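You operate a simulated robot arm through the tools that you are given. There is no shell and no other tool. Be economical: measure what you need, move in short steps, check, and stop when the job is done.

You run a simulated two-armed robot. Do the job below in one go: nothing can be reset, and whatever is moved stays where it is left.

JOB
Shut the filter tray. Then fetch the blue cup and set it on the cleaning bench top. Then take the yellow-band test bobbin and leave it on the spares rack top board. Then take the clogged vent panel and put it on the conditioning bench top. Then open the dust drawer. The order counts. Set down upright: blue cup. The filter tray goes toward x +1.0, y +0.0, z +0.0 (a direction in the base frame), to its stop.

It is judged by the outcome, as a careful person would: the job done as asked, and still so three seconds after it is handed in. It fails if anything else is knocked over, pushed out of place, dropped, spilled or broken.

ROBOT AND FRAMES
Two 7-joint arms with two-finger parallel grippers on one trunk, on a base that drives. Base frame: it is fixed to the floor where the robot stands at the start and does not move with it; the origin is under the middle of the robot, x ahead of it, y to its left, z up. Units: m, rad, N and s.
The left shoulder is at the start at [0.07, 0.188, 1.365], the right one opposite. With the tool pointing down near the work surface each hand reaches from about 0.16 to 0.76 m from the robot's upright axis, wherever it stands, measured 20 degrees to its own side. Places, roughly: blue cup (6x6x8 cm) [-1.2, -3.3, 0.9]; cleaning bench top [0.6, -4.6, 0.9]; clogged vent panel (15x10x2 cm) [6, -2.4, 0.9]; conditioning bench top [7.1, 0.6, 0.9]; dust drawer [2.7, -4.3, 0.7]; filter tray [0.5, 0, 1.5]; spares rack top board [4.3, 5.1, 1.2]; yellow-band test bobbin (10x10x40 cm) [7.1, 3.7, 1.1]. Payload 3.91 kg a hand.
Tool frame (each hand has its own): the origin (TCP) lies between the finger pads and is the grasp point; the fingertips stand 0.03 m ahead of it; z points along the fingers, y is the line along which they close. The gripper opens to 0.11 m. The fingers are 0.02 m wide and 0.01 m thick; the gripper's body (0.048 by 0.112 m) begins 0.055 m behind the TCP.
Orientation is that of the tool frame in the base frame, as a unit quaternion [w, x, y, z]. With the fingers straight down and closing along the base's y, the tool's x points along the base's -x, its y along +y and its z along -z.

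CONTROLS
- The arms move only by the tool jog_arm. It takes "left_deltas", "right_deltas" or both (then of equal length, played together; a hand with none holds still); each is one flat list of numbers, 6 for each row, row after row: the shift along the base's x, y, z in units of 30 mm (1.0 is 30 mm), then the turn, a rotation vector about the base's x, y, z in units of 5 degrees (1.0 is 5 degrees). In form: [x, y, z, ax, ay, az, x, y, z, ax, ay, az, ...]. A call has 1 to 8 rows; each row shifts and turns the commanded pose from where the row before left it. "left_grip" and "right_grip" are, for a hand that has rows, the gripper command, from -1 (shut) to 1 (fully open), values between in proportion, set as the call begins (left out, the last holds). A call with a number of a shift or a turn outside -1 to 1 is refused whole. Each row takes 0.2 s and may step no farther than 0.05 m and 0.15 rad from the row before; otherwise, or with a gripper value out of range, the whole call is refused. A pose out of reach is approached as far as the arm can. The call stops where the force on the tool passes 40 N (or 10 N more than at its start, if that is more) or the arm is blocked; 0.2 s more then pass. The fingers move at their own pace (about 0.072 m/s each) and stop on an object; they squeeze with about 22 N. The grip force told is the motor's: it shows also when the fingers shut on nothing. Time passes only in rows, and 0.2 s behind the last, so rows that do not move let the fingers close. It gives the time, the measured TCP pose, the force on the tool (base axes), the opening and the grip force at its end, in the units of the frame above (readings bear some noise), with the torque about the TCP (base axes, N m) and any sound that the robot's microphone picked up.
- Cameras (640 x 400 px; columns grow to the right, rows downward): "scene" is now at [0.142, -0.0054, 1.5976]; the picture's right is [-0.06, -1.00, 0.00], its down [-0.51, 0.03, -0.86] and it looks along [0.86, -0.05, -0.51] (base axes); focal length 272 px, centre (320, 200). "left" rides on the left gripper at [0.072, -0.017, -0.103] in its tool frame; the picture's right is [0.23, 0.97, 0.00], its down [-0.76, 0.18, -0.62] and it looks along [-0.61, 0.14, 0.78] (tool axes); focal length 222 px, centre (320, 200). "right" rides on the right gripper at [0.072, 0.017, -0.103] in its tool frame; the picture's right is [-0.23, 0.97, 0.00], its down [-0.76, -0.18, -0.62] and it looks along [-0.61, -0.14, 0.78] (tool axes); focal length 222 px, centre (320, 200). There is no depth. A picture from a camera that has moved, and an enlarged one, comes with that camera's place and axes in the base frame and with its lens.
- grab_frame(camera): a new picture of that camera. No time passes.
- lift_body(by): slides the trunk up (or, below 0, down) by that many m; the arms and the scene camera ride with it, the base frame stays. It gives what a move gives, with no picture.
- roll_base(legs): drives the robot by 1 to 6 legs, each [ahead, turn to the left] in m and rad, along the robot's own axes; the way and the turn of a leg run together, so that a leg with both is an arc; at most 1.5 m and 3.142 rad a leg. The arms and the cameras ride along, it lands a little off, and it stops where it bumps. It gives what a move gives.
- pan_tilt(pan, tilt): turns the head with the scene camera to pan (to the left, within 1.501 rad either way) and tilt (down, from -0.506 to 1.204), counted from straight ahead of the robot. It gives what a move gives.
- enlarge(camera, box): a new picture of the part [left, top, right, bottom] of that camera's present view, enlarged. No time passes.
- close_job(): hands the job in; it is judged then, once.

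Go step by step. Nothing tells you exact positions but the pictures and the camera data: compare them with the known pose of the tool, close in by small moves and look again before you grip or let go. The budget is 165 turns and 130 pictures, counting those below and the enlarged ones. Unless the task says otherwise, let go and move clear before handing in, and close with one line.

The tools are called after "Request:" by a JSON object that holds its "fn" and its "kwargs". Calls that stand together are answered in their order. jog_arm: Moves the arms, as the interface text tells. Its arguments: {"type":"object","properties":{"left_deltas":{"type":"array","items":{"type":"number"}},"left_grip":{"type":"number"},"right_deltas":{"type":"array","items":{"type":"number"}},"right_grip":{"type":"number"}},"required":[]} The other tools are called the same way: lift_body (by) slides the trunk up or down; roll_base (legs) drives the base; pan_tilt (pan, tilt) turns the head that bears the scene camera; grab_frame (camera) takes a picture; enlarge (camera, box) takes an enlarged picture of a part of a camera's view; close_job () hands the job in.

At the start:

```text
time_s: 0.0
left_ee_pos: [0.4957, 0.1786, 1.1499]
left_orientation: [0.0, 0.0, 1.0, 0.0]
left_force: [-0.2, 0.5, -0.2]
left_torque: [0.05, 0.0, -0.03]
left_finger_gap: 0.1101
left_grip_force: 0.0
right_ee_pos: [0.5874, -0.2348, 0.9994]
right_orientation: [0.001, 0.0, 1.0, 0.0]
right_force: [-0.9, 0.9, 0.1]
right_torque: [0.0, 0.03, -0.01]
right_finger_gap: 0.1102
right_grip_force: 0.1
trunk travel left (down, up): [-0.875, 0.065]
robot x, y, heading: [0.0009, 0.0011, -0.002]
head pan, tilt: [-0.063, 0.532]
```

scene: 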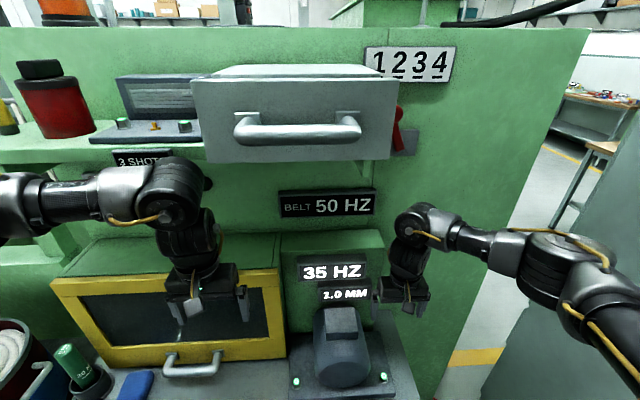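
right: 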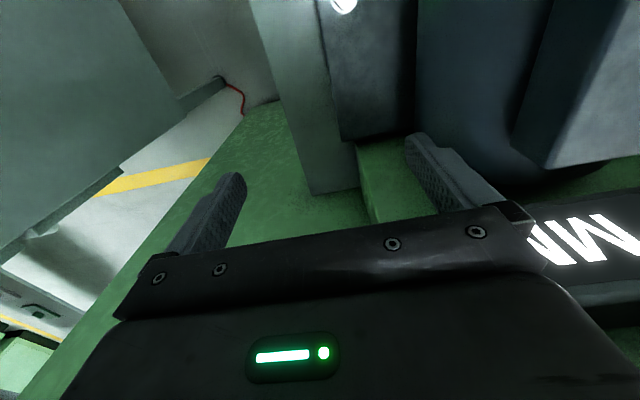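
left: 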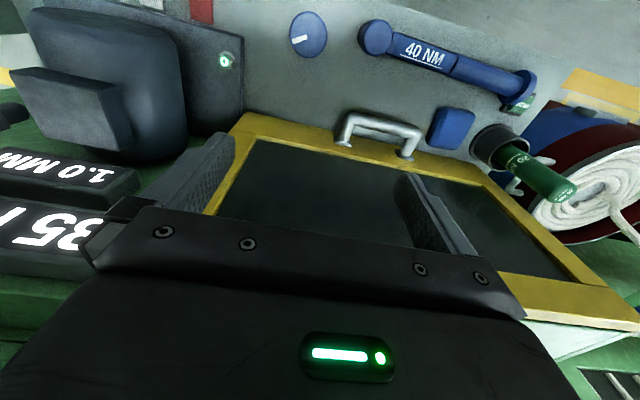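

The grey drawer with the bar handle straight ahead looks like the filter tray, standing open. I'll zoom in on it before moving.

Request:
{"fn": "enlarge", "kwargs": {"camera": "scene", "box": [160, 30, 480, 230]}}

Request:
{"fn": "pan_tilt", "kwargs": {"pan": 1.4, "tilt": 0.4}}

Request:
{"fn": "grab_frame", "kwargs": {"camera": "scene"}}

Request:
{"fn": "pan_tilt", "kwargs": {"pan": -1.4, "tilt": 0.4}}

Request:
{"fn": "grab_frame", "kwargs": {"camera": "scene"}}

```text
2.00 times, centred on (320, 130) of scene
camera zoom: at [0.142, -0.0054, 1.5976], right [-0.06, -1.0, 0.0], down [-0.51, 0.03, -0.86], along [0.86, -0.05, -0.51], focal length 543 px, centre (320, 340)
```

zoom: 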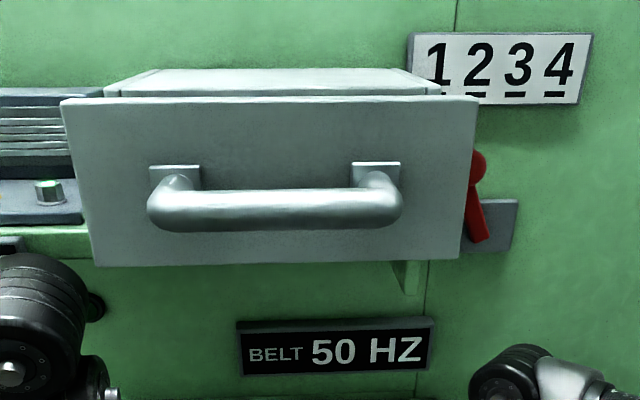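

```text
time_s: 1.6
left_ee_pos: [0.4963, 0.1791, 1.15]
left_orientation: [0.0, 0.0, 1.0, 0.0]
left_force: [-0.3, -0.5, -0.2]
left_torque: [0.05, -0.01, -0.02]
left_finger_gap: 0.1102
left_grip_force: 0.1
right_ee_pos: [0.588, -0.2347, 0.9996]
right_orientation: [0.0, -0.001, 1.0, 0.001]
right_force: [0.2, 0.8, 0.2]
right_torque: [0.06, 0.0, -0.02]
right_finger_gap: 0.1097
right_grip_force: 0.0
trunk travel left (down, up): [-0.875, 0.065]
robot x, y, heading: [-0.0018, -0.0012, 0.002]
head pan, tilt: [1.4, 0.4]
```

```text
125 pictures are left
camera scene: at [0.0678, 0.0916, 1.6098], right [0.99, -0.17, 0.0], down [-0.07, -0.38, -0.92], along [0.16, 0.91, -0.39], focal length 272 px, centre (320, 200)
```

scene: 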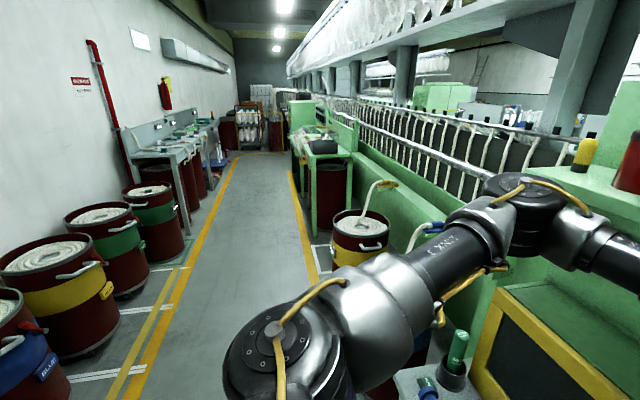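

```text
time_s: 4.0
left_ee_pos: [0.4969, 0.1789, 1.1503]
left_orientation: [0.0, 0.0, 1.0, -0.001]
left_force: [-0.7, 0.7, 0.8]
left_torque: [0.01, 0.0, -0.01]
left_finger_gap: 0.1098
left_grip_force: 0.0
right_ee_pos: [0.5873, -0.2351, 1.0008]
right_orientation: [0.0, 0.001, 1.0, -0.001]
right_force: [0.0, -0.3, -0.5]
right_torque: [0.01, 0.01, 0.0]
right_finger_gap: 0.11
right_grip_force: 0.1
trunk travel left (down, up): [-0.875, 0.065]
robot x, y, heading: [-0.0007, 0.0017, 0.0]
head pan, tilt: [-1.4, 0.4]
```

```text
124 pictures are left
camera scene: at [0.0678, -0.0909, 1.6098], right [-0.99, -0.17, 0.0], down [-0.07, 0.38, -0.92], along [0.16, -0.91, -0.39], focal length 272 px, centre (320, 200)
```

scene: 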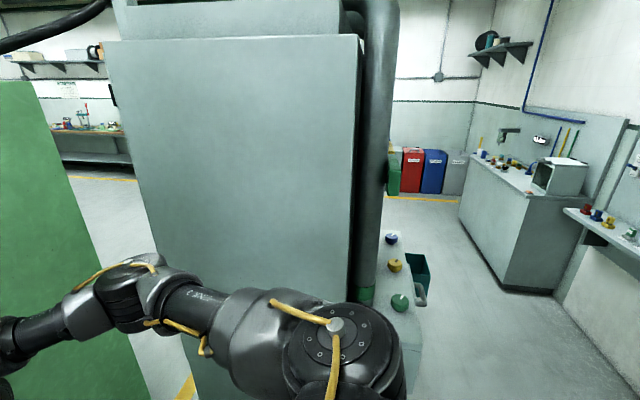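

The tray protrudes toward me. I'll back up, then bring the left hand to point forward (fingers along +x) and push.

Request:
{"fn": "roll_base", "kwargs": {"legs": [[-0.35, 0]]}}

Request:
{"fn": "jog_arm", "kwargs": {"left_deltas": [0, 0, 1, 0, -1, 0, 0, 0, 1, 0, -1, 0, 0, 0, 1, 0, -1, 0, 0, 0, 1, 0, -1, 0, 0, 0, 1, 0, -1, 0, 0, 0, 1, 0, -1, 0, 0, 0, 1, 0, -1, 0, 0, 0, 1, 0, -1, 0], "left_grip": -1}}

Request:
{"fn": "jog_arm", "kwargs": {"left_deltas": [0, 0, 1, 0, -1, 0, 0, 0, 1, 0, -1, 0, 0, 0, 1, 0, -1, 0, 0, -0.5, 0, 0, -1, 0, 0, -0.5, 0, 0, -1, 0, 0, -0.5, 0, 0, -1, 0, 0, -0.5, 0, 0, -1, 0, 0, -0.5, 0, 0, -1, 0]}}

Request:
{"fn": "jog_arm", "kwargs": {"left_deltas": [0, -0.5, 0, 0, -1, 0, 0, -0.5, 0, 0, -1, 0]}}

Request:
{"fn": "pan_tilt", "kwargs": {"pan": 0, "tilt": 0.3}}

Request:
{"fn": "grab_frame", "kwargs": {"camera": "scene"}}

Request:
{"fn": "grab_frame", "kwargs": {"camera": "left"}}

```text
time_s: 6.3
left_ee_pos: [0.1464, 0.1809, 1.1489]
left_orientation: [-0.001, -0.001, 1.0, 0.001]
left_force: [-0.7, -0.1, -1.0]
left_torque: [-0.02, 0.02, -0.04]
left_finger_gap: 0.1101
left_grip_force: 0.0
right_ee_pos: [0.239, -0.2322, 0.999]
right_orientation: [0.0, -0.002, 1.0, 0.0]
right_force: [1.1, 0.2, -0.3]
right_torque: [0.04, 0.04, -0.02]
right_finger_gap: 0.1101
right_grip_force: 0.1
trunk travel left (down, up): [-0.875, 0.065]
robot x, y, heading: [-0.3487, -0.0015, 0.005]
head pan, tilt: [-1.4, 0.4]
```

```text
time_s: 8.1
left_ee_pos: [0.2039, 0.2111, 1.3999]
left_orientation: [0.342, 0.001, 0.94, -0.002]
left_force: [-0.9, 0.0, 0.0]
left_torque: [0.0, -0.01, 0.03]
left_finger_gap: 0.0003
left_grip_force: 22.4
left hand out of reach, approached as far as the arm can: row 1, 2, 3, 4, 5, 6, 7
right_ee_pos: [0.2367, -0.233, 1.0002]
right_orientation: [0.0, -0.002, 1.0, 0.0]
right_force: [-0.3, 0.1, -0.7]
right_torque: [-0.02, 0.0, 0.0]
right_finger_gap: 0.11
right_grip_force: 0.1
trunk travel left (down, up): [-0.875, 0.065]
robot x, y, heading: [-0.3491, 0.0008, 0.003]
head pan, tilt: [-1.4, 0.4]
```

```text
time_s: 9.9
left_ee_pos: [0.272, 0.1709, 1.5251]
left_orientation: [0.643, 0.001, 0.766, -0.002]
left_force: [-0.5, -1.1, -0.3]
left_torque: [-0.02, 0.01, 0.01]
left_finger_gap: 0.0
left_grip_force: 22.0
left hand out of reach, approached as far as the arm can: row 1, 4, 5, 6, 7, 8
right_ee_pos: [0.239, -0.2335, 0.9989]
right_orientation: [-0.001, -0.002, 1.0, 0.0]
right_force: [-0.1, -0.7, 0.2]
right_torque: [0.03, 0.01, -0.02]
right_finger_gap: 0.11
right_grip_force: 0.0
trunk travel left (down, up): [-0.875, 0.065]
robot x, y, heading: [-0.3456, -0.0021, 0.004]
head pan, tilt: [-1.4, 0.4]
```

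```text
time_s: 10.5
left_ee_pos: [0.289, 0.1461, 1.5315]
left_orientation: [0.707, 0.001, 0.707, -0.002]
left_force: [0.7, 0.5, -0.3]
left_torque: [-0.03, 0.03, 0.02]
left_finger_gap: 0.0
left_grip_force: 22.4
left hand out of reach, approached as far as the arm can: row 1, 2
right_ee_pos: [0.2395, -0.2341, 0.9993]
right_orientation: [-0.001, -0.002, 1.0, 0.0]
right_force: [0.1, -1.0, 1.0]
right_torque: [0.01, -0.02, -0.01]
right_finger_gap: 0.1099
right_grip_force: 0.1
trunk travel left (down, up): [-0.875, 0.065]
robot x, y, heading: [-0.3508, -0.0013, 0.001]
head pan, tilt: [-1.4, 0.4]
```

```text
time_s: 12.1
left_ee_pos: [0.2867, 0.1482, 1.532]
left_orientation: [0.707, -0.001, 0.708, -0.002]
left_force: [0.1, 0.3, 0.3]
left_torque: [-0.02, -0.04, 0.0]
left_finger_gap: 0.0
left_grip_force: 22.4
right_ee_pos: [0.2383, -0.2329, 1.0001]
right_orientation: [-0.001, -0.002, 1.0, 0.0]
right_force: [0.6, 0.3, -0.6]
right_torque: [0.03, 0.0, -0.02]
right_finger_gap: 0.11
right_grip_force: 0.1
trunk travel left (down, up): [-0.875, 0.065]
robot x, y, heading: [-0.3502, 0.0009, 0.003]
head pan, tilt: [0.0, 0.3]
```

```text
123 pictures are left
camera scene: at [-0.2058, 0.0003, 1.6191], right [0.0, -1.0, 0.0], down [-0.3, 0.0, -0.96], along [0.96, 0.0, -0.3], focal length 272 px, centre (320, 200)
```

scene: 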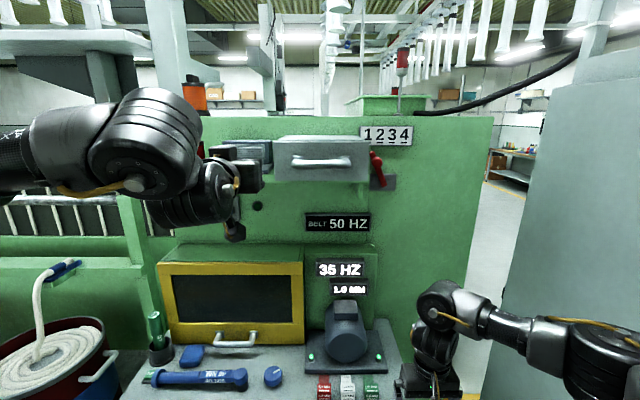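

```text
122 pictures are left
camera left: at [0.1828, 0.132, 1.4618], right [0.0, 0.97, -0.23], down [-0.62, 0.18, 0.76], along [0.78, 0.14, 0.61], focal length 222 px, centre (320, 200)
```

left: 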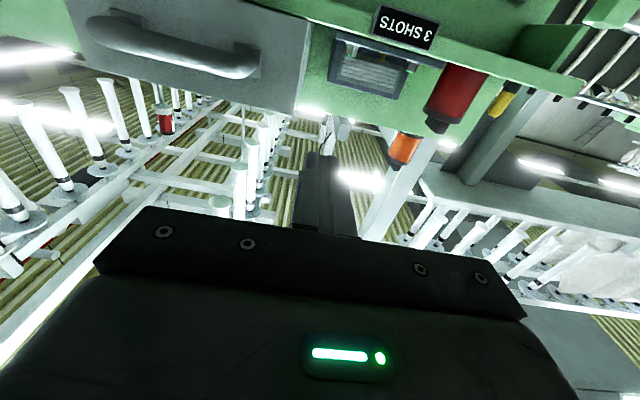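

The tray panel looks to be at about x 0.42, y −0.11..0.11, z 1.47..1.56, with the bar handle in front of it. I'll bring the closed fingers to y≈0 just below the bar.

Request:
{"fn": "jog_arm", "kwargs": {"left_deltas": [0.3, -0.8, 0, 0, 0, 0, 0.3, -0.8, 0, 0, 0, 0, 0.3, -0.8, 0, 0, 0, 0]}}

```text
time_s: 12.8
left_ee_pos: [0.3151, 0.0735, 1.5323]
left_orientation: [0.707, -0.001, 0.707, -0.002]
left_force: [-0.2, -0.6, 0.6]
left_torque: [-0.02, 0.03, 0.0]
left_finger_gap: 0.0
left_grip_force: 22.0
right_ee_pos: [0.239, -0.2328, 0.9997]
right_orientation: [-0.001, -0.002, 1.0, 0.0]
right_force: [0.1, -0.5, -0.1]
right_torque: [-0.02, 0.04, -0.01]
right_finger_gap: 0.1102
right_grip_force: 0.0
trunk travel left (down, up): [-0.875, 0.065]
robot x, y, heading: [-0.3469, -0.0004, 0.002]
head pan, tilt: [0.0, 0.3]
```

The command follows the measured pose. I'll centre on y≈0 and lower to z≈1.487.

Request:
{"fn": "jog_arm", "kwargs": {"left_deltas": [0, -0.8, -0.5, 0, 0, 0, 0, -0.8, -0.5, 0, 0, 0, 0, -0.85, -0.5, 0, 0, 0]}}

Request:
{"fn": "grab_frame", "kwargs": {"camera": "scene"}}

Request:
{"fn": "grab_frame", "kwargs": {"camera": "left"}}

```text
time_s: 13.7
left_ee_pos: [0.3227, 0.0025, 1.4881]
left_orientation: [0.707, -0.001, 0.707, -0.001]
left_force: [-0.1, 0.1, -0.1]
left_torque: [0.02, 0.0, -0.01]
left_finger_gap: 0.0
left_grip_force: 22.0
left hand out of reach, approached as far as the arm can: row 2, 3
right_ee_pos: [0.238, -0.2341, 0.9998]
right_orientation: [-0.001, -0.002, 1.0, 0.0]
right_force: [-0.3, 0.2, 0.1]
right_torque: [0.02, -0.01, 0.0]
right_finger_gap: 0.1098
right_grip_force: 0.0
trunk travel left (down, up): [-0.875, 0.065]
robot x, y, heading: [-0.3493, -0.0013, 0.001]
head pan, tilt: [0.0, 0.3]
```

```text
121 pictures are left
camera scene: at [-0.2046, -0.0008, 1.619], right [0.0, -1.0, 0.0], down [-0.3, 0.0, -0.95], along [0.95, 0.0, -0.3], focal length 272 px, centre (320, 200)
```

scene: 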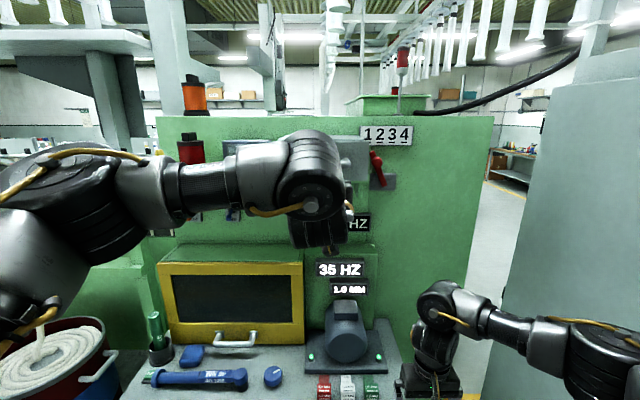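

```text
120 pictures are left
camera left: at [0.2186, -0.0143, 1.4178], right [0.0, 0.97, -0.23], down [-0.62, 0.18, 0.76], along [0.78, 0.14, 0.61], focal length 222 px, centre (320, 200)
```

left: 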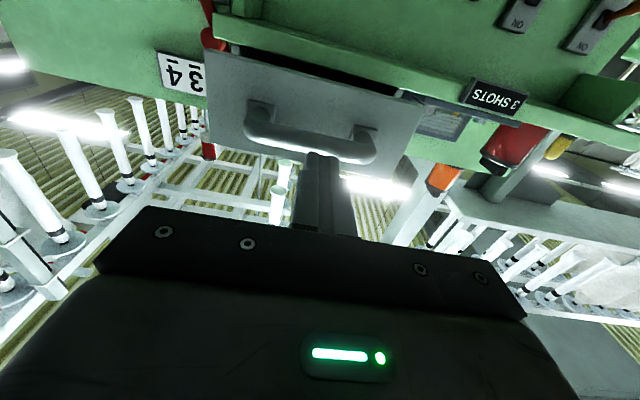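

The fingers line up with the panel strip just below the bar. I'll push forward.

Request:
{"fn": "jog_arm", "kwargs": {"left_deltas": [0.7, 0, 0, 0, 0, 0, 0.7, 0, 0, 0, 0, 0, 0.7, 0, 0, 0, 0, 0, 0.7, 0, 0, 0, 0, 0]}}

Request:
{"fn": "grab_frame", "kwargs": {"camera": "left"}}

```text
time_s: 14.7
left_ee_pos: [0.4064, 0.0032, 1.488]
left_orientation: [0.707, -0.001, 0.708, -0.003]
left_force: [0.4, -0.2, -0.9]
left_torque: [-0.03, 0.01, -0.01]
left_finger_gap: 0.0002
left_grip_force: 21.9
right_ee_pos: [0.2379, -0.2334, 0.9995]
right_orientation: [-0.001, -0.002, 1.0, 0.0]
right_force: [0.4, 0.5, -0.4]
right_torque: [0.0, 0.02, -0.01]
right_finger_gap: 0.11
right_grip_force: 0.0
trunk travel left (down, up): [-0.875, 0.065]
robot x, y, heading: [-0.3529, -0.0031, 0.003]
head pan, tilt: [0.0, 0.3]
```

```text
119 pictures are left
camera left: at [0.3036, -0.0135, 1.4172], right [0.0, 0.97, -0.23], down [-0.62, 0.18, 0.76], along [0.78, 0.14, 0.61], focal length 222 px, centre (320, 200)
```

left: 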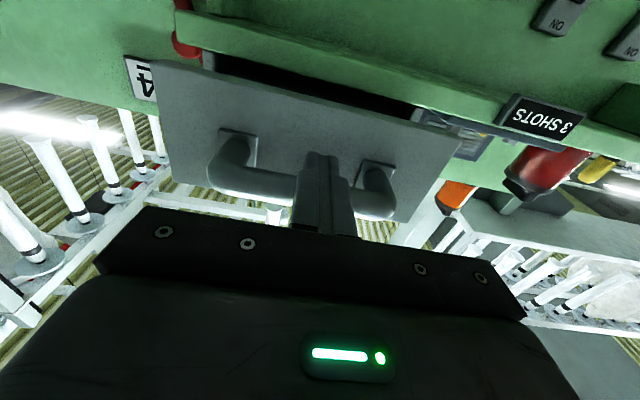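

The fingers are close to the panel below the bar. I'll continue pushing.

Request:
{"fn": "jog_arm", "kwargs": {"left_deltas": [0.6, 0, 0, 0, 0, 0, 0.6, 0, 0, 0, 0, 0, 0.6, 0, 0, 0, 0, 0, 0.6, 0, 0, 0, 0, 0, 0.6, 0, 0, 0, 0, 0, 0.6, 0, 0, 0, 0, 0]}}

Request:
{"fn": "grab_frame", "kwargs": {"camera": "left"}}

```text
time_s: 16.1
left_ee_pos: [0.5122, 0.002, 1.4883]
left_orientation: [0.708, -0.001, 0.707, -0.001]
left_force: [-1.0, 1.0, -2.0]
left_torque: [0.0, 0.0, -0.05]
left_finger_gap: 0.0001
left_grip_force: 21.7
right_ee_pos: [0.2367, -0.2338, 1.0001]
right_orientation: [0.001, -0.002, 1.0, 0.0]
right_force: [-0.2, 0.8, -0.2]
right_torque: [-0.01, 0.02, 0.0]
right_finger_gap: 0.1098
right_grip_force: 0.0
trunk travel left (down, up): [-0.875, 0.065]
robot x, y, heading: [-0.3519, -0.0029, -0.003]
head pan, tilt: [0.0, 0.3]
```

```text
118 pictures are left
camera left: at [0.4083, -0.0146, 1.4181], right [0.0, 0.97, -0.23], down [-0.62, 0.18, 0.76], along [0.78, 0.14, 0.61], focal length 222 px, centre (320, 200)
```

left: 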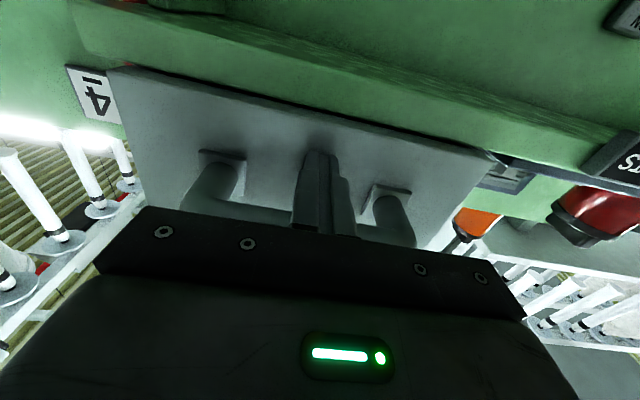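

The panel is moving with the fingers and is nearly flush. I'll push on until the stop resists.

Request:
{"fn": "jog_arm", "kwargs": {"left_deltas": [0.4, 0, 0, 0, 0, 0, 0.4, 0, 0, 0, 0, 0, 0.4, 0, 0, 0, 0, 0, 0.4, 0, 0, 0, 0, 0, 0.4, 0, 0, 0, 0, 0, 0.4, 0, 0, 0, 0, 0]}}

Request:
{"fn": "grab_frame", "kwargs": {"camera": "left"}}

```text
time_s: 16.5
left_ee_pos: [0.5117, 0.0003, 1.4879]
left_orientation: [0.706, 0.001, 0.708, 0.0]
left_force: [-39.2, 7.8, -5.6]
left_torque: [-0.07, -0.18, 0.24]
left_finger_gap: 0.0
left_grip_force: 22.4
right_ee_pos: [0.2306, -0.2306, 1.0043]
right_orientation: [0.004, -0.002, 1.0, -0.001]
right_force: [-0.4, 0.6, 0.0]
right_torque: [0.0, 0.0, 0.02]
right_finger_gap: 0.1098
right_grip_force: 0.1
trunk travel left (down, up): [-0.875, 0.065]
robot x, y, heading: [-0.3504, -0.0013, 0.002]
head pan, tilt: [0.0, 0.3]
stopped in row 2 (left hand): the force on the tool passed its limit (the readings are from after the stop); the commanded pose is now the measured one
```

```text
117 pictures are left
camera left: at [0.408, -0.0158, 1.4185], right [0.0, 0.97, -0.23], down [-0.62, 0.18, 0.76], along [0.79, 0.14, 0.6], focal length 222 px, centre (320, 200)
```

left: 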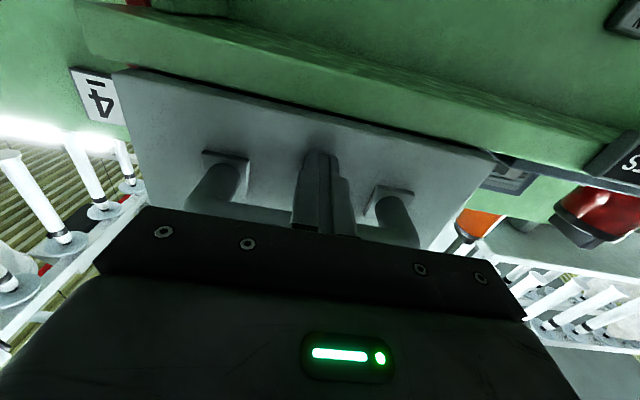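

It stopped firmly at panel x≈0.54. I'll retract and check whether it's flush or whether something blocked it.

Request:
{"fn": "jog_arm", "kwargs": {"left_deltas": [-1, 0, 0, 0, 0, 0, -1, 0, 0, 0, 0, 0, -1, 0, 0, 0, 0, 0, -1, 0, 0, 0, 0, 0, -0.5, 0.5, 0, 0, 0, 0, -0.5, 1, 0, 0, 0, 0, 0, 1, 0, 0, 0, 0, 0, 1, 0, 0, 0, 0]}}

Request:
{"fn": "jog_arm", "kwargs": {"left_deltas": [0, 1, 0, 0, 0, 0, 0, 1, 0, 0, 0, 0, 0, 1, 0, 0, 0, 0, 0, 1, 0, 0, 0, 0]}}

Request:
{"fn": "enlarge", "kwargs": {"camera": "scene", "box": [220, 100, 420, 225]}}

```text
time_s: 18.3
left_ee_pos: [0.3744, 0.1049, 1.4804]
left_orientation: [0.704, 0.001, 0.711, -0.001]
left_force: [0.9, -0.1, 0.4]
left_torque: [0.02, 0.01, -0.05]
left_finger_gap: 0.0001
left_grip_force: 22.2
right_ee_pos: [0.2376, -0.2319, 1.0]
right_orientation: [0.001, -0.002, 1.0, -0.001]
right_force: [0.3, -0.1, 0.1]
right_torque: [-0.01, 0.01, 0.0]
right_finger_gap: 0.1099
right_grip_force: 0.1
trunk travel left (down, up): [-0.875, 0.065]
robot x, y, heading: [-0.3472, -0.0018, 0.009]
head pan, tilt: [0.0, 0.3]
```

```text
time_s: 19.3
left_ee_pos: [0.3745, 0.2256, 1.4815]
left_orientation: [0.703, 0.002, 0.711, -0.002]
left_force: [0.2, 1.0, 0.1]
left_torque: [-0.01, 0.01, 0.0]
left_finger_gap: 0.0001
left_grip_force: 22.4
right_ee_pos: [0.2379, -0.2323, 1.0003]
right_orientation: [0.0, -0.002, 1.0, 0.0]
right_force: [-0.9, -0.1, 0.6]
right_torque: [0.01, 0.0, 0.0]
right_finger_gap: 0.1102
right_grip_force: 0.0
trunk travel left (down, up): [-0.875, 0.065]
robot x, y, heading: [-0.3486, -0.0035, 0.008]
head pan, tilt: [0.0, 0.3]
```

```text
3.20 times, centred on (320, 162) of scene
camera zoom: at [-0.2059, 0.0011, 1.619], right [0.0, -1.0, 0.0], down [-0.3, 0.0, -0.96], along [0.96, 0.0, -0.3], focal length 869 px, centre (320, 320)
```

zoom: 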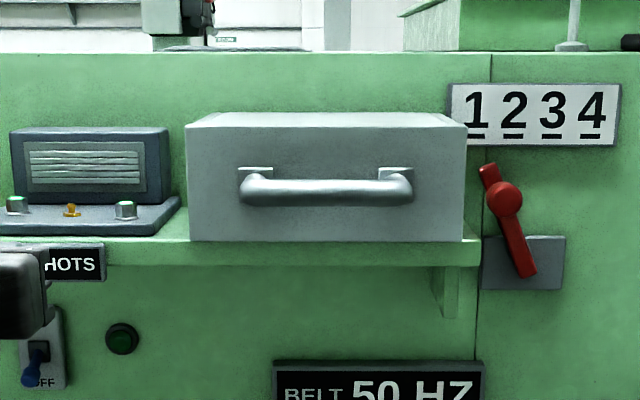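

The tray front is now flush with its housing, so it's shut. Next I fold the left arm back to pointing down for travel.

Request:
{"fn": "jog_arm", "kwargs": {"left_deltas": [-0.6, 0, 0, 0, 1, 0, -0.6, 0, 0, 0, 1, 0, -0.6, 0, 0, 0, 1, 0, -0.6, 0, 0, 0, 1, 0, -0.5, 0, -0.5, 0, 1, 0, -0.5, 0, -0.5, 0, 1, 0, -0.5, 0, -0.5, 0, 1, 0, -0.5, 0, -0.5, 0, 1, 0]}}

Request:
{"fn": "jog_arm", "kwargs": {"left_deltas": [-0.5, 0, -1, 0, 1, 0, -0.5, 0, -1, 0, 1, 0, -0.5, 0, -1, 0, 1, 0, -0.5, 0, -1, 0, 1, 0, -0.5, 0, -1, 0, 1, 0, 0, 0, -1, 0, 1, 0, 0, 0, -1, 0, 1, 0, 0, 0, -1, 0, 1, 0]}}

Request:
{"fn": "jog_arm", "kwargs": {"left_deltas": [0, 0, -1, 0, 1, 0, 0, 0, -1, 0, 1, 0], "left_grip": 1}}

Request:
{"fn": "pan_tilt", "kwargs": {"pan": -1.5, "tilt": 0.4}}

Request:
{"fn": "grab_frame", "kwargs": {"camera": "scene"}}

```text
time_s: 20.3
left_ee_pos: [0.3034, 0.2242, 1.4854]
left_orientation: [0.578, 0.0, 0.816, -0.003]
left_force: [39.8, -16.4, 2.0]
left_torque: [-0.58, -1.22, 2.64]
left_finger_gap: 0.0
left_grip_force: 21.8
right_ee_pos: [0.2359, -0.2336, 1.0009]
right_orientation: [0.0, -0.002, 1.0, -0.001]
right_force: [-0.1, 0.0, 0.1]
right_torque: [0.0, 0.03, 0.03]
right_finger_gap: 0.1101
right_grip_force: 0.1
trunk travel left (down, up): [-0.875, 0.065]
robot x, y, heading: [-0.3482, 0.0014, 0.001]
head pan, tilt: [0.0, 0.3]
stopped in row 5 (left hand): the force on the tool passed its limit (the readings are from after the stop); the commanded pose is now the measured one
```

```text
time_s: 20.6
left_ee_pos: [0.3034, 0.2239, 1.483]
left_orientation: [0.578, -0.001, 0.816, -0.005]
left_force: [28.7, -11.8, -0.2]
left_torque: [-0.44, -0.84, 1.92]
left_finger_gap: 0.0
left_grip_force: 22.7
right_ee_pos: [0.2362, -0.2321, 0.9991]
right_orientation: [0.0, -0.003, 1.0, 0.0]
right_force: [0.2, -0.3, 0.6]
right_torque: [-0.04, 0.01, 0.05]
right_finger_gap: 0.1099
right_grip_force: 0.0
trunk travel left (down, up): [-0.875, 0.065]
robot x, y, heading: [-0.3531, 0.0009, 0.005]
head pan, tilt: [0.0, 0.3]
stopped in row 1 (left hand): the force on the tool passed its limit (the readings are from after the stop); the commanded pose is now the measured one
```

```text
time_s: 20.9
left_ee_pos: [0.3033, 0.2237, 1.4833]
left_orientation: [0.577, -0.002, 0.816, -0.005]
left_force: [20.1, -8.7, 0.5]
left_torque: [-0.36, -0.63, 1.37]
left_finger_gap: 0.0334
left_grip_force: 0.1
right_ee_pos: [0.2364, -0.2335, 1.0007]
right_orientation: [-0.001, -0.002, 1.0, 0.0]
right_force: [-0.2, -0.8, -0.2]
right_torque: [-0.03, -0.02, -0.01]
right_finger_gap: 0.1099
right_grip_force: 0.1
trunk travel left (down, up): [-0.875, 0.065]
robot x, y, heading: [-0.3521, -0.001, 0.005]
head pan, tilt: [0.0, 0.3]
stopped in row 1 (left hand): the force on the tool passed its limit (the readings are from after the stop); the commanded pose is now the measured one
```

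```text
time_s: 22.4
left_ee_pos: [0.3029, 0.2234, 1.4822]
left_orientation: [0.576, -0.001, 0.817, -0.006]
left_force: [35.1, -16.2, -2.6]
left_torque: [-0.57, -1.71, 2.59]
left_finger_gap: 0.1101
left_grip_force: 0.1
right_ee_pos: [0.2386, -0.2328, 0.9999]
right_orientation: [-0.001, -0.002, 1.0, 0.0]
right_force: [-0.2, 0.7, -0.7]
right_torque: [0.06, -0.02, 0.0]
right_finger_gap: 0.1101
right_grip_force: 0.0
trunk travel left (down, up): [-0.875, 0.065]
robot x, y, heading: [-0.3524, -0.0025, 0.007]
head pan, tilt: [-1.499, 0.4]
```

```text
115 pictures are left
camera scene: at [-0.2924, -0.0925, 1.6098], right [-1.0, -0.08, 0.0], down [-0.03, 0.39, -0.92], along [0.07, -0.92, -0.39], focal length 272 px, centre (320, 200)
```

scene: 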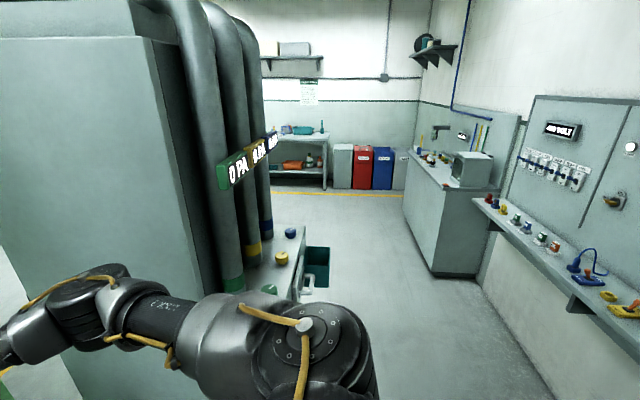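

The left hand is pressing against something, with force toward +x. I'll look at it.

Request:
{"fn": "pan_tilt", "kwargs": {"pan": 0.6, "tilt": 0.4}}

Request:
{"fn": "grab_frame", "kwargs": {"camera": "scene"}}

Request:
{"fn": "grab_frame", "kwargs": {"camera": "left"}}

```text
time_s: 24.4
left_ee_pos: [0.3031, 0.2234, 1.482]
left_orientation: [0.577, -0.001, 0.817, -0.006]
left_force: [36.7, -17.2, -3.5]
left_torque: [-0.58, -1.76, 2.66]
left_finger_gap: 0.1101
left_grip_force: 0.1
right_ee_pos: [0.2372, -0.2325, 0.9997]
right_orientation: [-0.001, -0.002, 1.0, 0.0]
right_force: [0.4, -0.1, -0.8]
right_torque: [-0.02, -0.01, 0.01]
right_finger_gap: 0.1101
right_grip_force: 0.1
trunk travel left (down, up): [-0.875, 0.065]
robot x, y, heading: [-0.3525, -0.0009, 0.001]
head pan, tilt: [0.6, 0.4]
```

```text
114 pictures are left
camera scene: at [-0.2233, 0.0525, 1.6098], right [0.57, -0.82, 0.0], down [-0.32, -0.22, -0.92], along [0.76, 0.52, -0.39], focal length 272 px, centre (320, 200)
```

scene: 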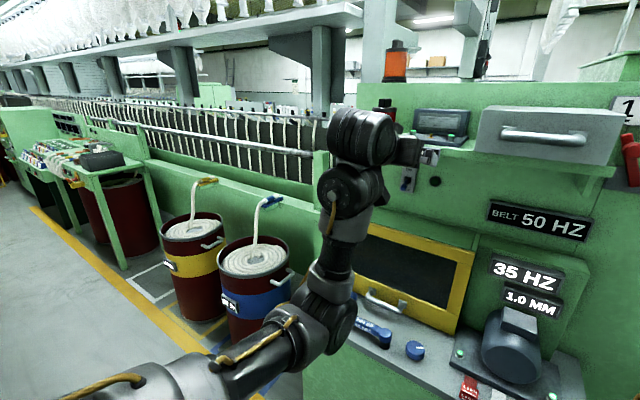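

```text
113 pictures are left
camera left: at [0.1818, 0.2076, 1.4504], right [-0.07, 0.97, -0.22], down [-0.33, 0.19, 0.92], along [0.94, 0.14, 0.31], focal length 222 px, centre (320, 200)
```

left: 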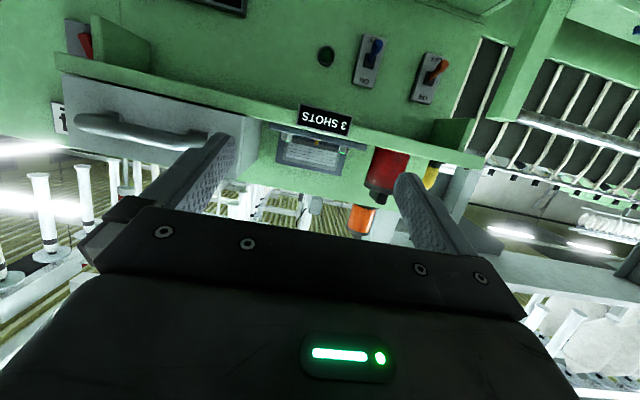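

Nothing in the surroundings is touched; the wrist folded onto its own forearm. I'll extend forward a bit, then lower and rotate more gradually.

Request:
{"fn": "jog_arm", "kwargs": {"left_deltas": [1, 0, 0, 0, -1, 0, 1, 0, 0, 0, 0, 0, 0.5, 0, -1, 0, 0, 0, 0, 0, -1, 0, 0, 0, 0, 0, -1, 0, 0, 0, 0, 0, -1, 0, 0, 0]}}

```text
time_s: 25.9
left_ee_pos: [0.3797, 0.2259, 1.3614]
left_orientation: [0.612, -0.001, 0.791, -0.006]
left_force: [-0.2, -0.3, -0.5]
left_torque: [0.0, -0.03, 0.0]
left_finger_gap: 0.1102
left_grip_force: 0.0
right_ee_pos: [0.2386, -0.2323, 0.9989]
right_orientation: [-0.001, -0.002, 1.0, 0.0]
right_force: [0.3, 0.2, -0.4]
right_torque: [0.0, -0.01, -0.02]
right_finger_gap: 0.1099
right_grip_force: 0.0
trunk travel left (down, up): [-0.875, 0.065]
robot x, y, heading: [-0.3496, -0.0011, 0.007]
head pan, tilt: [0.6, 0.4]
```

Free again. I'll lower and rotate down together.

Request:
{"fn": "jog_arm", "kwargs": {"left_deltas": [0, 0, -1, 0, 1, 0, 0, 0, -1, 0, 1, 0, 0, 0, -1, 0, 1, 0, -0.5, 0, -1, 0, 1, 0, -0.5, 0, -1, 0, 1, 0, -0.5, 0, -0.5, 0, 1, 0, -0.5, 0, 0, 0, 1, 0, -0.5, 0, 0, 0, 1, 0]}}

Request:
{"fn": "jog_arm", "kwargs": {"left_deltas": [-0.5, 0, 0, 0, 1, 0, -0.5, 0, 0, 0, 1, 0, -0.5, 0, 0, 0, 1, 0, -0.5, 0, 0, 0, 1, 0, -0.5, 0, 0, 0, 1, 0, -0.5, 0, 0, 0, 1, 0, -0.5, 0, 0, 0, 1, 0]}}

Request:
{"fn": "pan_tilt", "kwargs": {"pan": -1.5, "tilt": 0.4}}

Request:
{"fn": "enlarge", "kwargs": {"camera": "scene", "box": [380, 100, 640, 320]}}

```text
time_s: 27.6
left_ee_pos: [0.317, 0.2229, 1.2]
left_orientation: [0.342, -0.002, 0.94, -0.007]
left_force: [28.1, -11.5, -15.2]
left_torque: [0.62, -0.93, 1.91]
left_finger_gap: 0.1102
left_grip_force: 0.1
right_ee_pos: [0.2365, -0.2326, 1.0005]
right_orientation: [-0.001, -0.002, 1.0, 0.0]
right_force: [-0.8, 0.5, 0.0]
right_torque: [-0.01, 0.03, 0.0]
right_finger_gap: 0.11
right_grip_force: 0.1
trunk travel left (down, up): [-0.875, 0.065]
robot x, y, heading: [-0.3502, -0.0022, 0.004]
head pan, tilt: [0.6, 0.4]
stopped in row 8 (left hand): the force on the tool passed its limit (the readings are from after the stop); the commanded pose is now the measured one
```

```text
time_s: 27.8
left_ee_pos: [0.3185, 0.2233, 1.1997]
left_orientation: [0.344, -0.004, 0.939, -0.007]
left_force: [19.4, -8.3, -10.4]
left_torque: [0.41, -0.69, 1.33]
left_finger_gap: 0.1101
left_grip_force: 0.1
right_ee_pos: [0.2379, -0.2324, 0.9992]
right_orientation: [-0.001, -0.001, 1.0, -0.001]
right_force: [0.2, -0.4, -0.1]
right_torque: [0.0, -0.01, -0.06]
right_finger_gap: 0.1102
right_grip_force: 0.1
trunk travel left (down, up): [-0.875, 0.065]
robot x, y, heading: [-0.3498, -0.0006, 0.007]
head pan, tilt: [0.6, 0.4]
stopped in row 1 (left hand): the force on the tool passed its limit (the readings are from after the stop); the commanded pose is now the measured one
```

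```text
time_s: 29.8
left_ee_pos: [0.3183, 0.2225, 1.1996]
left_orientation: [0.342, -0.003, 0.94, -0.007]
left_force: [36.6, -17.3, -26.0]
left_torque: [0.93, -2.07, 2.69]
left_finger_gap: 0.1098
left_grip_force: 0.0
right_ee_pos: [0.2371, -0.232, 0.9992]
right_orientation: [-0.001, -0.002, 1.0, 0.0]
right_force: [0.2, -0.6, 0.1]
right_torque: [0.0, 0.02, 0.01]
right_finger_gap: 0.11
right_grip_force: 0.0
trunk travel left (down, up): [-0.875, 0.065]
robot x, y, heading: [-0.3517, 0.0001, 0.009]
head pan, tilt: [-1.499, 0.4]
```

```text
1.82 times, centred on (510, 210) of scene
camera zoom: at [-0.2924, -0.0925, 1.6098], right [-1.0, -0.08, 0.0], down [-0.03, 0.39, -0.92], along [0.07, -0.92, -0.39], focal length 494 px, centre (-26, 182)
```

zoom: 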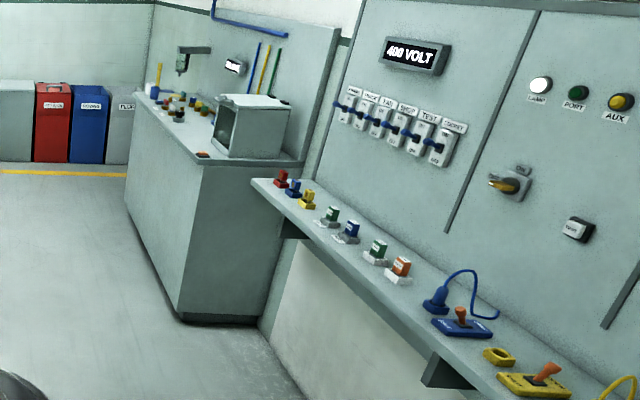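

Again the folded wrist limits pulling in while tilted. I'll ease forward, finish turning the hand down at x≈0.38, then pull in.

Request:
{"fn": "jog_arm", "kwargs": {"left_deltas": [0.9, 0, 0, 0, 0, 0, 0.9, 0, 0, 0, 0, 0, 0, 0, -1, 0, 1, 0, 0, 0, -1, 0, 1, 0, 0, 0, 0, 0, 1, 0, 0, 0, 0, 0, 1, 0, 0, 0, 0, 0, 1, 0, 0, 0, 0, 0, 1, 0]}}

Request:
{"fn": "jog_arm", "kwargs": {"left_deltas": [-0.5, 0, 0, 0, 1, 0, -0.5, 0, 0, 0, 1, 0, -1, 0, 0, 0, 0, 0, -1, 0, 0, 0, 0, 0, -1, 0, 0, 0, 0, 0, -1, 0, 0, 0, 0, 0]}}

```text
time_s: 31.3
left_ee_pos: [0.375, 0.2226, 1.1395]
left_orientation: [0.178, -0.006, 0.984, -0.006]
left_force: [17.4, -7.0, -19.6]
left_torque: [0.69, -0.77, 0.91]
left_finger_gap: 0.1101
left_grip_force: 0.1
right_ee_pos: [0.2389, -0.232, 0.9997]
right_orientation: [0.0, 0.0, 1.0, 0.0]
right_force: [0.7, -1.0, -0.6]
right_torque: [-0.01, 0.04, 0.01]
right_finger_gap: 0.11
right_grip_force: 0.1
trunk travel left (down, up): [-0.875, 0.065]
robot x, y, heading: [-0.3549, 0.0006, 0.005]
head pan, tilt: [-1.499, 0.4]
stopped in row 7 (left hand): the force on the tool passed its limit (the readings are from after the stop); the commanded pose is now the measured one
```

```text
time_s: 31.5
left_ee_pos: [0.3751, 0.2224, 1.1399]
left_orientation: [0.18, -0.005, 0.984, -0.006]
left_force: [16.1, -5.8, -17.2]
left_torque: [0.62, -0.72, 0.84]
left_finger_gap: 0.1101
left_grip_force: 0.0
right_ee_pos: [0.2373, -0.2328, 0.9993]
right_orientation: [-0.001, -0.001, 1.0, 0.001]
right_force: [-0.1, -0.6, 0.4]
right_torque: [0.06, 0.0, -0.03]
right_finger_gap: 0.1099
right_grip_force: 0.0
trunk travel left (down, up): [-0.875, 0.065]
robot x, y, heading: [-0.3478, -0.0014, 0.002]
head pan, tilt: [-1.499, 0.4]
stopped in row 1 (left hand): the force on the tool passed its limit (the readings are from after the stop); the commanded pose is now the measured one
```

The arm's posture is cramped. I'll look at it to understand.

Request:
{"fn": "jog_arm", "kwargs": {"left_deltas": [0.5, 0, 0, 0, -1, 0, 0.5, 0, 0, 0, -1, 0]}}

Request:
{"fn": "pan_tilt", "kwargs": {"pan": 0.7, "tilt": 0.8}}

Request:
{"fn": "grab_frame", "kwargs": {"camera": "scene"}}

```text
time_s: 32.1
left_ee_pos: [0.404, 0.223, 1.1417]
left_orientation: [0.263, -0.004, 0.965, -0.008]
left_force: [-0.7, 0.2, -0.5]
left_torque: [-0.03, 0.01, 0.01]
left_finger_gap: 0.1099
left_grip_force: 0.0
right_ee_pos: [0.2384, -0.2337, 0.9995]
right_orientation: [-0.001, -0.001, 1.0, 0.0]
right_force: [-0.7, -0.3, -0.1]
right_torque: [-0.04, 0.0, 0.0]
right_finger_gap: 0.1101
right_grip_force: 0.0
trunk travel left (down, up): [-0.875, 0.065]
robot x, y, heading: [-0.3521, 0.0015, 0.008]
head pan, tilt: [-1.499, 0.4]
```

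```text
time_s: 34.2
left_ee_pos: [0.4051, 0.2226, 1.1422]
left_orientation: [0.262, -0.004, 0.965, -0.008]
left_force: [0.3, 0.5, -1.3]
left_torque: [-0.01, -0.01, -0.04]
left_finger_gap: 0.1098
left_grip_force: 0.1
right_ee_pos: [0.2365, -0.2328, 0.9995]
right_orientation: [-0.001, 0.0, 1.0, 0.0]
right_force: [0.2, -0.1, -0.9]
right_torque: [-0.01, -0.01, -0.02]
right_finger_gap: 0.1101
right_grip_force: 0.1
trunk travel left (down, up): [-0.875, 0.065]
robot x, y, heading: [-0.3531, -0.0058, 0.01]
head pan, tilt: [0.7, 0.799]
```

```text
111 pictures are left
camera scene: at [-0.238, 0.0521, 1.5747], right [0.65, -0.76, 0.0], down [-0.55, -0.46, -0.7], along [0.53, 0.45, -0.72], focal length 272 px, centre (320, 200)
```

scene: 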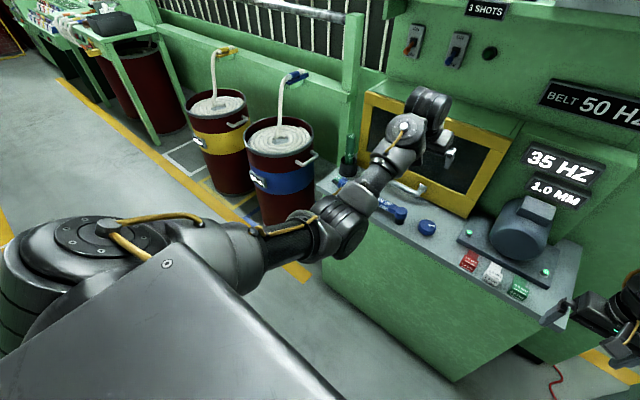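

The elbow dropped low and the wrist is folded. I'll back the base away to get free room, then unfold the arm there.

Request:
{"fn": "roll_base", "kwargs": {"legs": [[-0.3, 0]]}}

Request:
{"fn": "jog_arm", "kwargs": {"left_deltas": [0, -1, 0.5, 0, 0, 0, 0, -1, 0.5, 0, 0, 0, 0, -1, 0.5, 0, 0, 0, 0, -1, 0.5, 0, 0, 0, 0, -1, 0.5, 0, 0, 0, 0, 0, 0, 0, 1, 0, 0, 0, 0, 0, 1, 0, 0, 0, 0, 0, 1, 0]}}

Request:
{"fn": "grab_frame", "kwargs": {"camera": "scene"}}

```text
time_s: 36.2
left_ee_pos: [0.1075, 0.2213, 1.1406]
left_orientation: [0.262, -0.006, 0.965, -0.007]
left_force: [0.7, 0.6, -0.3]
left_torque: [0.01, 0.02, 0.03]
left_finger_gap: 0.11
left_grip_force: 0.0
right_ee_pos: [-0.0594, -0.2338, 0.9991]
right_orientation: [-0.001, 0.0, 1.0, 0.0]
right_force: [0.3, 0.3, 0.2]
right_torque: [-0.01, -0.02, -0.01]
right_finger_gap: 0.11
right_grip_force: 0.0
trunk travel left (down, up): [-0.875, 0.065]
robot x, y, heading: [-0.6518, -0.0002, 0.008]
head pan, tilt: [0.7, 0.799]
```

```text
time_s: 38.0
left_ee_pos: [0.1064, 0.0721, 1.2159]
left_orientation: [0.134, -0.005, 0.991, -0.006]
left_force: [0.1, 0.2, 0.9]
left_torque: [0.02, -0.01, 0.06]
left_finger_gap: 0.11
left_grip_force: 0.0
right_ee_pos: [-0.0612, -0.2349, 0.9999]
right_orientation: [-0.001, -0.001, 1.0, 0.0]
right_force: [-0.7, -0.5, -0.3]
right_torque: [-0.02, -0.01, -0.03]
right_finger_gap: 0.11
right_grip_force: 0.0
trunk travel left (down, up): [-0.875, 0.065]
robot x, y, heading: [-0.6503, -0.0009, 0.004]
head pan, tilt: [0.7, 0.799]
```

```text
110 pictures are left
camera scene: at [-0.5372, 0.0497, 1.5747], right [0.65, -0.76, 0.0], down [-0.55, -0.46, -0.7], along [0.53, 0.45, -0.72], focal length 272 px, centre (320, 200)
```

scene: 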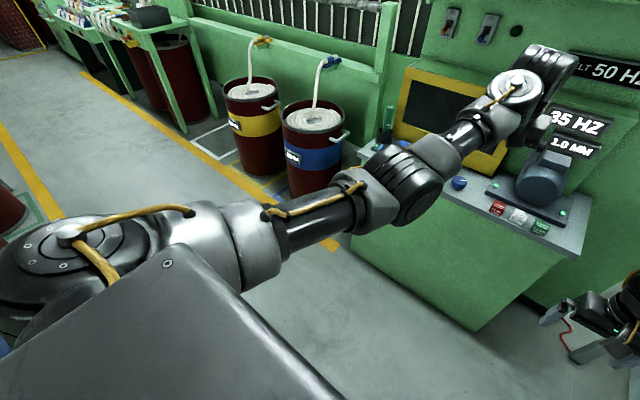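

Rotation to straight-down is working here. I'll finish it and pull the hand in slowly.

Request:
{"fn": "jog_arm", "kwargs": {"left_deltas": [0, 0, 0, 0, 1, 0, 0, 0, 0, 0, 1, 0, 0, 0, 0, 0, 1, 0, -0.7, 0, 0, 0, 0, 0, -0.7, 0, 0, 0, 0, 0, -0.7, 0, 0, 0, 0, 0, -0.7, 0, 0, 0, 0, 0, -0.7, 0, 0, 0, 0, 0]}}

Request:
{"fn": "jog_arm", "kwargs": {"left_deltas": [-0.8, 0.2, 0, 0, 0, 0, -0.8, 0.2, 0, 0, 0, 0, -0.8, 0.2, 0, 0, 0, 0, -0.8, 0.2, 0, 0, 0, 0, -0.8, 0.2, 0, 0, 0, 0, -0.8, 0.5, 0, 0, 0, 0]}}

Request:
{"fn": "grab_frame", "kwargs": {"camera": "scene"}}

```text
time_s: 39.7
left_ee_pos: [0.0176, 0.0774, 1.2146]
left_orientation: [0.005, -0.006, 1.0, -0.002]
left_force: [2.0, 6.5, -18.2]
left_torque: [-0.49, -1.05, -0.49]
left_finger_gap: 0.1097
left_grip_force: 0.1
left hand out of reach, approached as far as the arm can: row 2, 3, 4, 7, 8
right_ee_pos: [-0.062, -0.2346, 0.9988]
right_orientation: [-0.001, -0.001, 1.0, 0.001]
right_force: [0.6, 0.6, -0.7]
right_torque: [0.01, 0.0, 0.02]
right_finger_gap: 0.1101
right_grip_force: 0.1
trunk travel left (down, up): [-0.875, 0.065]
robot x, y, heading: [-0.6487, -0.0026, 0.002]
head pan, tilt: [0.7, 0.799]
stopped in row 8 (left hand): the force on the tool passed its limit (the readings are from after the stop); the commanded pose is now the measured one
```

```text
time_s: 41.1
left_ee_pos: [0.0165, 0.0768, 1.2154]
left_orientation: [0.005, -0.006, 1.0, -0.002]
left_force: [2.7, 13.6, -25.5]
left_torque: [-1.23, -1.5, -1.03]
left_finger_gap: 0.1099
left_grip_force: 0.1
left hand out of reach, approached as far as the arm can: row 1, 2, 3, 4, 5, 6
right_ee_pos: [-0.0621, -0.235, 1.0002]
right_orientation: [-0.001, -0.001, 1.0, 0.0]
right_force: [0.2, -0.8, 0.9]
right_torque: [0.01, 0.01, 0.0]
right_finger_gap: 0.11
right_grip_force: 0.0
trunk travel left (down, up): [-0.875, 0.065]
robot x, y, heading: [-0.6509, -0.0061, 0.004]
head pan, tilt: [0.7, 0.799]
```

```text
109 pictures are left
camera scene: at [-0.5374, 0.0506, 1.5747], right [0.65, -0.76, 0.0], down [-0.55, -0.46, -0.7], along [0.53, 0.45, -0.72], focal length 272 px, centre (320, 200)
```

scene: 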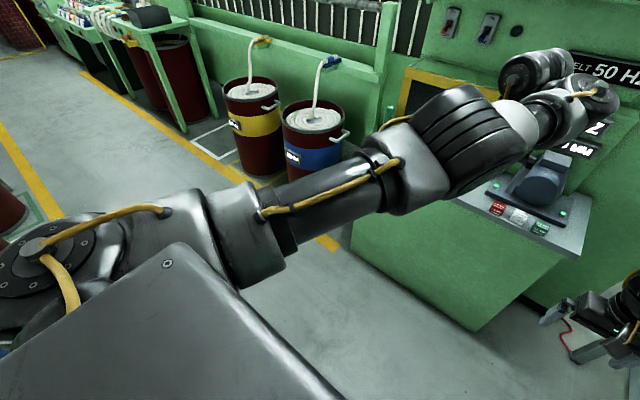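

The wrist is at its fold limit. I'll tilt the hand forward-down, lower to stretch the arm out, then bring it back in low, where it should sit naturally.

Request:
{"fn": "jog_arm", "kwargs": {"left_deltas": [0.5, 0.3, 0, 0, -1, 0, 0.5, 0.3, 0, 0, -1, 0, 0.5, 0.5, 0, 0, -1, 0, 0, 0.5, -1, 0, -1, 0, 0, 0.5, -1, 0, -1, 0, 0, 0.5, -1, 0, -1, 0, 0, 0.5, -1, 0, -1, 0, 0, 0.5, -1, 0, -1, 0]}}

Request:
{"fn": "jog_arm", "kwargs": {"left_deltas": [0, 0, -1, 0, 0, 0, 0, 0, -1, 0, 0, 0, 0, 0, -1, 0, 0, 0, 0, 0, -1, 0, 0, 0, 0, 0, -1, 0, 0, 0, 0, 0, -1, 0, 0, 0, 0, 0, -1, 0, 0, 0]}}

Request:
{"fn": "grab_frame", "kwargs": {"camera": "scene"}}

```text
time_s: 42.1
left_ee_pos: [0.0861, 0.1414, 1.1912]
left_orientation: [0.151, -0.033, 0.988, 0.0]
left_force: [69.6, 15.3, -136.2]
left_torque: [2.84, -7.55, 0.61]
left_finger_gap: 0.11
left_grip_force: 0.0
left hand out of reach, approached as far as the arm can: row 1, 2, 3, 4
right_ee_pos: [-0.0592, -0.228, 1.0]
right_orientation: [-0.002, -0.002, 1.0, -0.002]
right_force: [0.4, 0.4, -0.2]
right_torque: [-0.06, 0.0, -0.03]
right_finger_gap: 0.11
right_grip_force: 0.1
trunk travel left (down, up): [-0.875, 0.065]
robot x, y, heading: [-0.649, -0.0029, 0.005]
head pan, tilt: [0.7, 0.799]
stopped in row 5 (left hand): the force on the tool passed its limit (the readings are from after the stop); the commanded pose is now the measured one
```

```text
time_s: 43.7
left_ee_pos: [0.0821, 0.1321, 0.9841]
left_orientation: [0.147, -0.032, 0.989, -0.002]
left_force: [0.5, -0.8, -0.4]
left_torque: [0.02, -0.03, -0.02]
left_finger_gap: 0.11
left_grip_force: 0.0
right_ee_pos: [-0.0614, -0.2345, 0.9991]
right_orientation: [-0.001, -0.001, 1.0, 0.0]
right_force: [-0.4, 0.5, -0.3]
right_torque: [-0.01, 0.01, 0.0]
right_finger_gap: 0.1099
right_grip_force: 0.0
trunk travel left (down, up): [-0.875, 0.065]
robot x, y, heading: [-0.6478, -0.0015, 0.004]
head pan, tilt: [0.7, 0.799]
```

```text
108 pictures are left
camera scene: at [-0.5369, 0.0506, 1.5747], right [0.65, -0.76, 0.0], down [-0.55, -0.46, -0.7], along [0.53, 0.45, -0.72], focal length 272 px, centre (320, 200)
```

scene: 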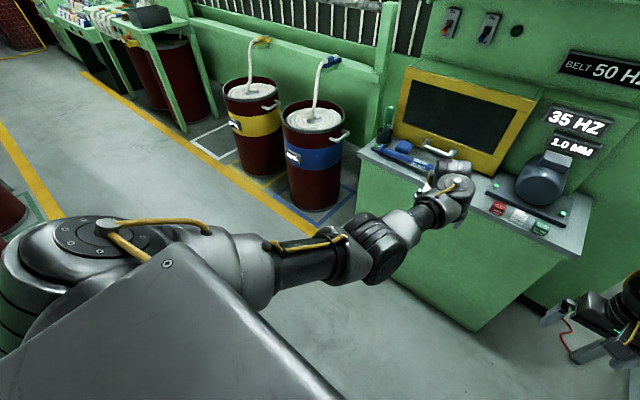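

The arm is relaxed and stretched low. I'll straighten the hand and pull it in.

Request:
{"fn": "jog_arm", "kwargs": {"left_deltas": [0, 0.3, -0.5, 0, 1, 0, 0, 0.3, -0.5, 0, 1, 0, 0, 0.3, -0.5, 0, 1, 0, -0.7, 0.3, 0, 0, 0, 0, -0.7, 0.3, 0, 0, 0, 0, -0.7, 0, 0, 0, 0, 0, -0.7, 0, 0, 0, 0, 0, -0.7, 0, 0, 0, 0, 0]}}

Request:
{"fn": "jog_arm", "kwargs": {"left_deltas": [-0.8, 0, 0, 0, 0, 0, -0.8, 0, 0, 0, 0, 0, -0.8, 0, 0, 0, 0, 0, -0.8, 0, 0, 0, 0, 0]}}

Request:
{"fn": "grab_frame", "kwargs": {"camera": "scene"}}

```text
time_s: 45.5
left_ee_pos: [-0.0105, 0.1751, 0.9474]
left_orientation: [0.017, -0.032, 0.999, 0.002]
left_force: [0.1, 0.0, 0.2]
left_torque: [-0.02, 0.02, 0.0]
left_finger_gap: 0.1099
left_grip_force: 0.1
left hand out of reach, approached as far as the arm can: row 3, 8
right_ee_pos: [-0.062, -0.2348, 1.0004]
right_orientation: [-0.001, -0.001, 1.0, -0.001]
right_force: [-0.3, 0.3, -1.1]
right_torque: [0.0, 0.0, 0.02]
right_finger_gap: 0.1099
right_grip_force: 0.0
trunk travel left (down, up): [-0.875, 0.065]
robot x, y, heading: [-0.6492, -0.0008, 0.007]
head pan, tilt: [0.7, 0.799]
```

```text
time_s: 46.5
left_ee_pos: [-0.0107, 0.1738, 0.947]
left_orientation: [0.017, -0.032, 0.999, 0.002]
left_force: [0.0, -0.3, -0.2]
left_torque: [0.0, 0.01, 0.0]
left_finger_gap: 0.11
left_grip_force: 0.1
left hand out of reach, approached as far as the arm can: row 1, 2, 3, 4
right_ee_pos: [-0.0611, -0.2345, 0.9997]
right_orientation: [0.0, -0.001, 1.0, 0.0]
right_force: [0.0, 0.6, 0.3]
right_torque: [0.01, -0.01, 0.01]
right_finger_gap: 0.1099
right_grip_force: 0.0
trunk travel left (down, up): [-0.875, 0.065]
robot x, y, heading: [-0.6495, 0.0009, 0.006]
head pan, tilt: [0.7, 0.799]
```

```text
107 pictures are left
camera scene: at [-0.5373, 0.0507, 1.5747], right [0.65, -0.76, 0.0], down [-0.55, -0.46, -0.7], along [0.53, 0.45, -0.72], focal length 272 px, centre (320, 200)
```

scene: 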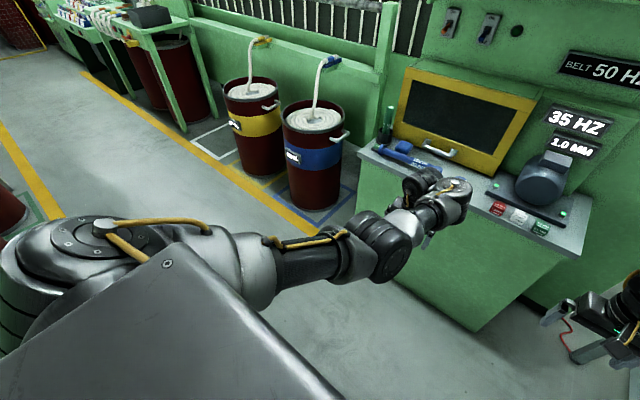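

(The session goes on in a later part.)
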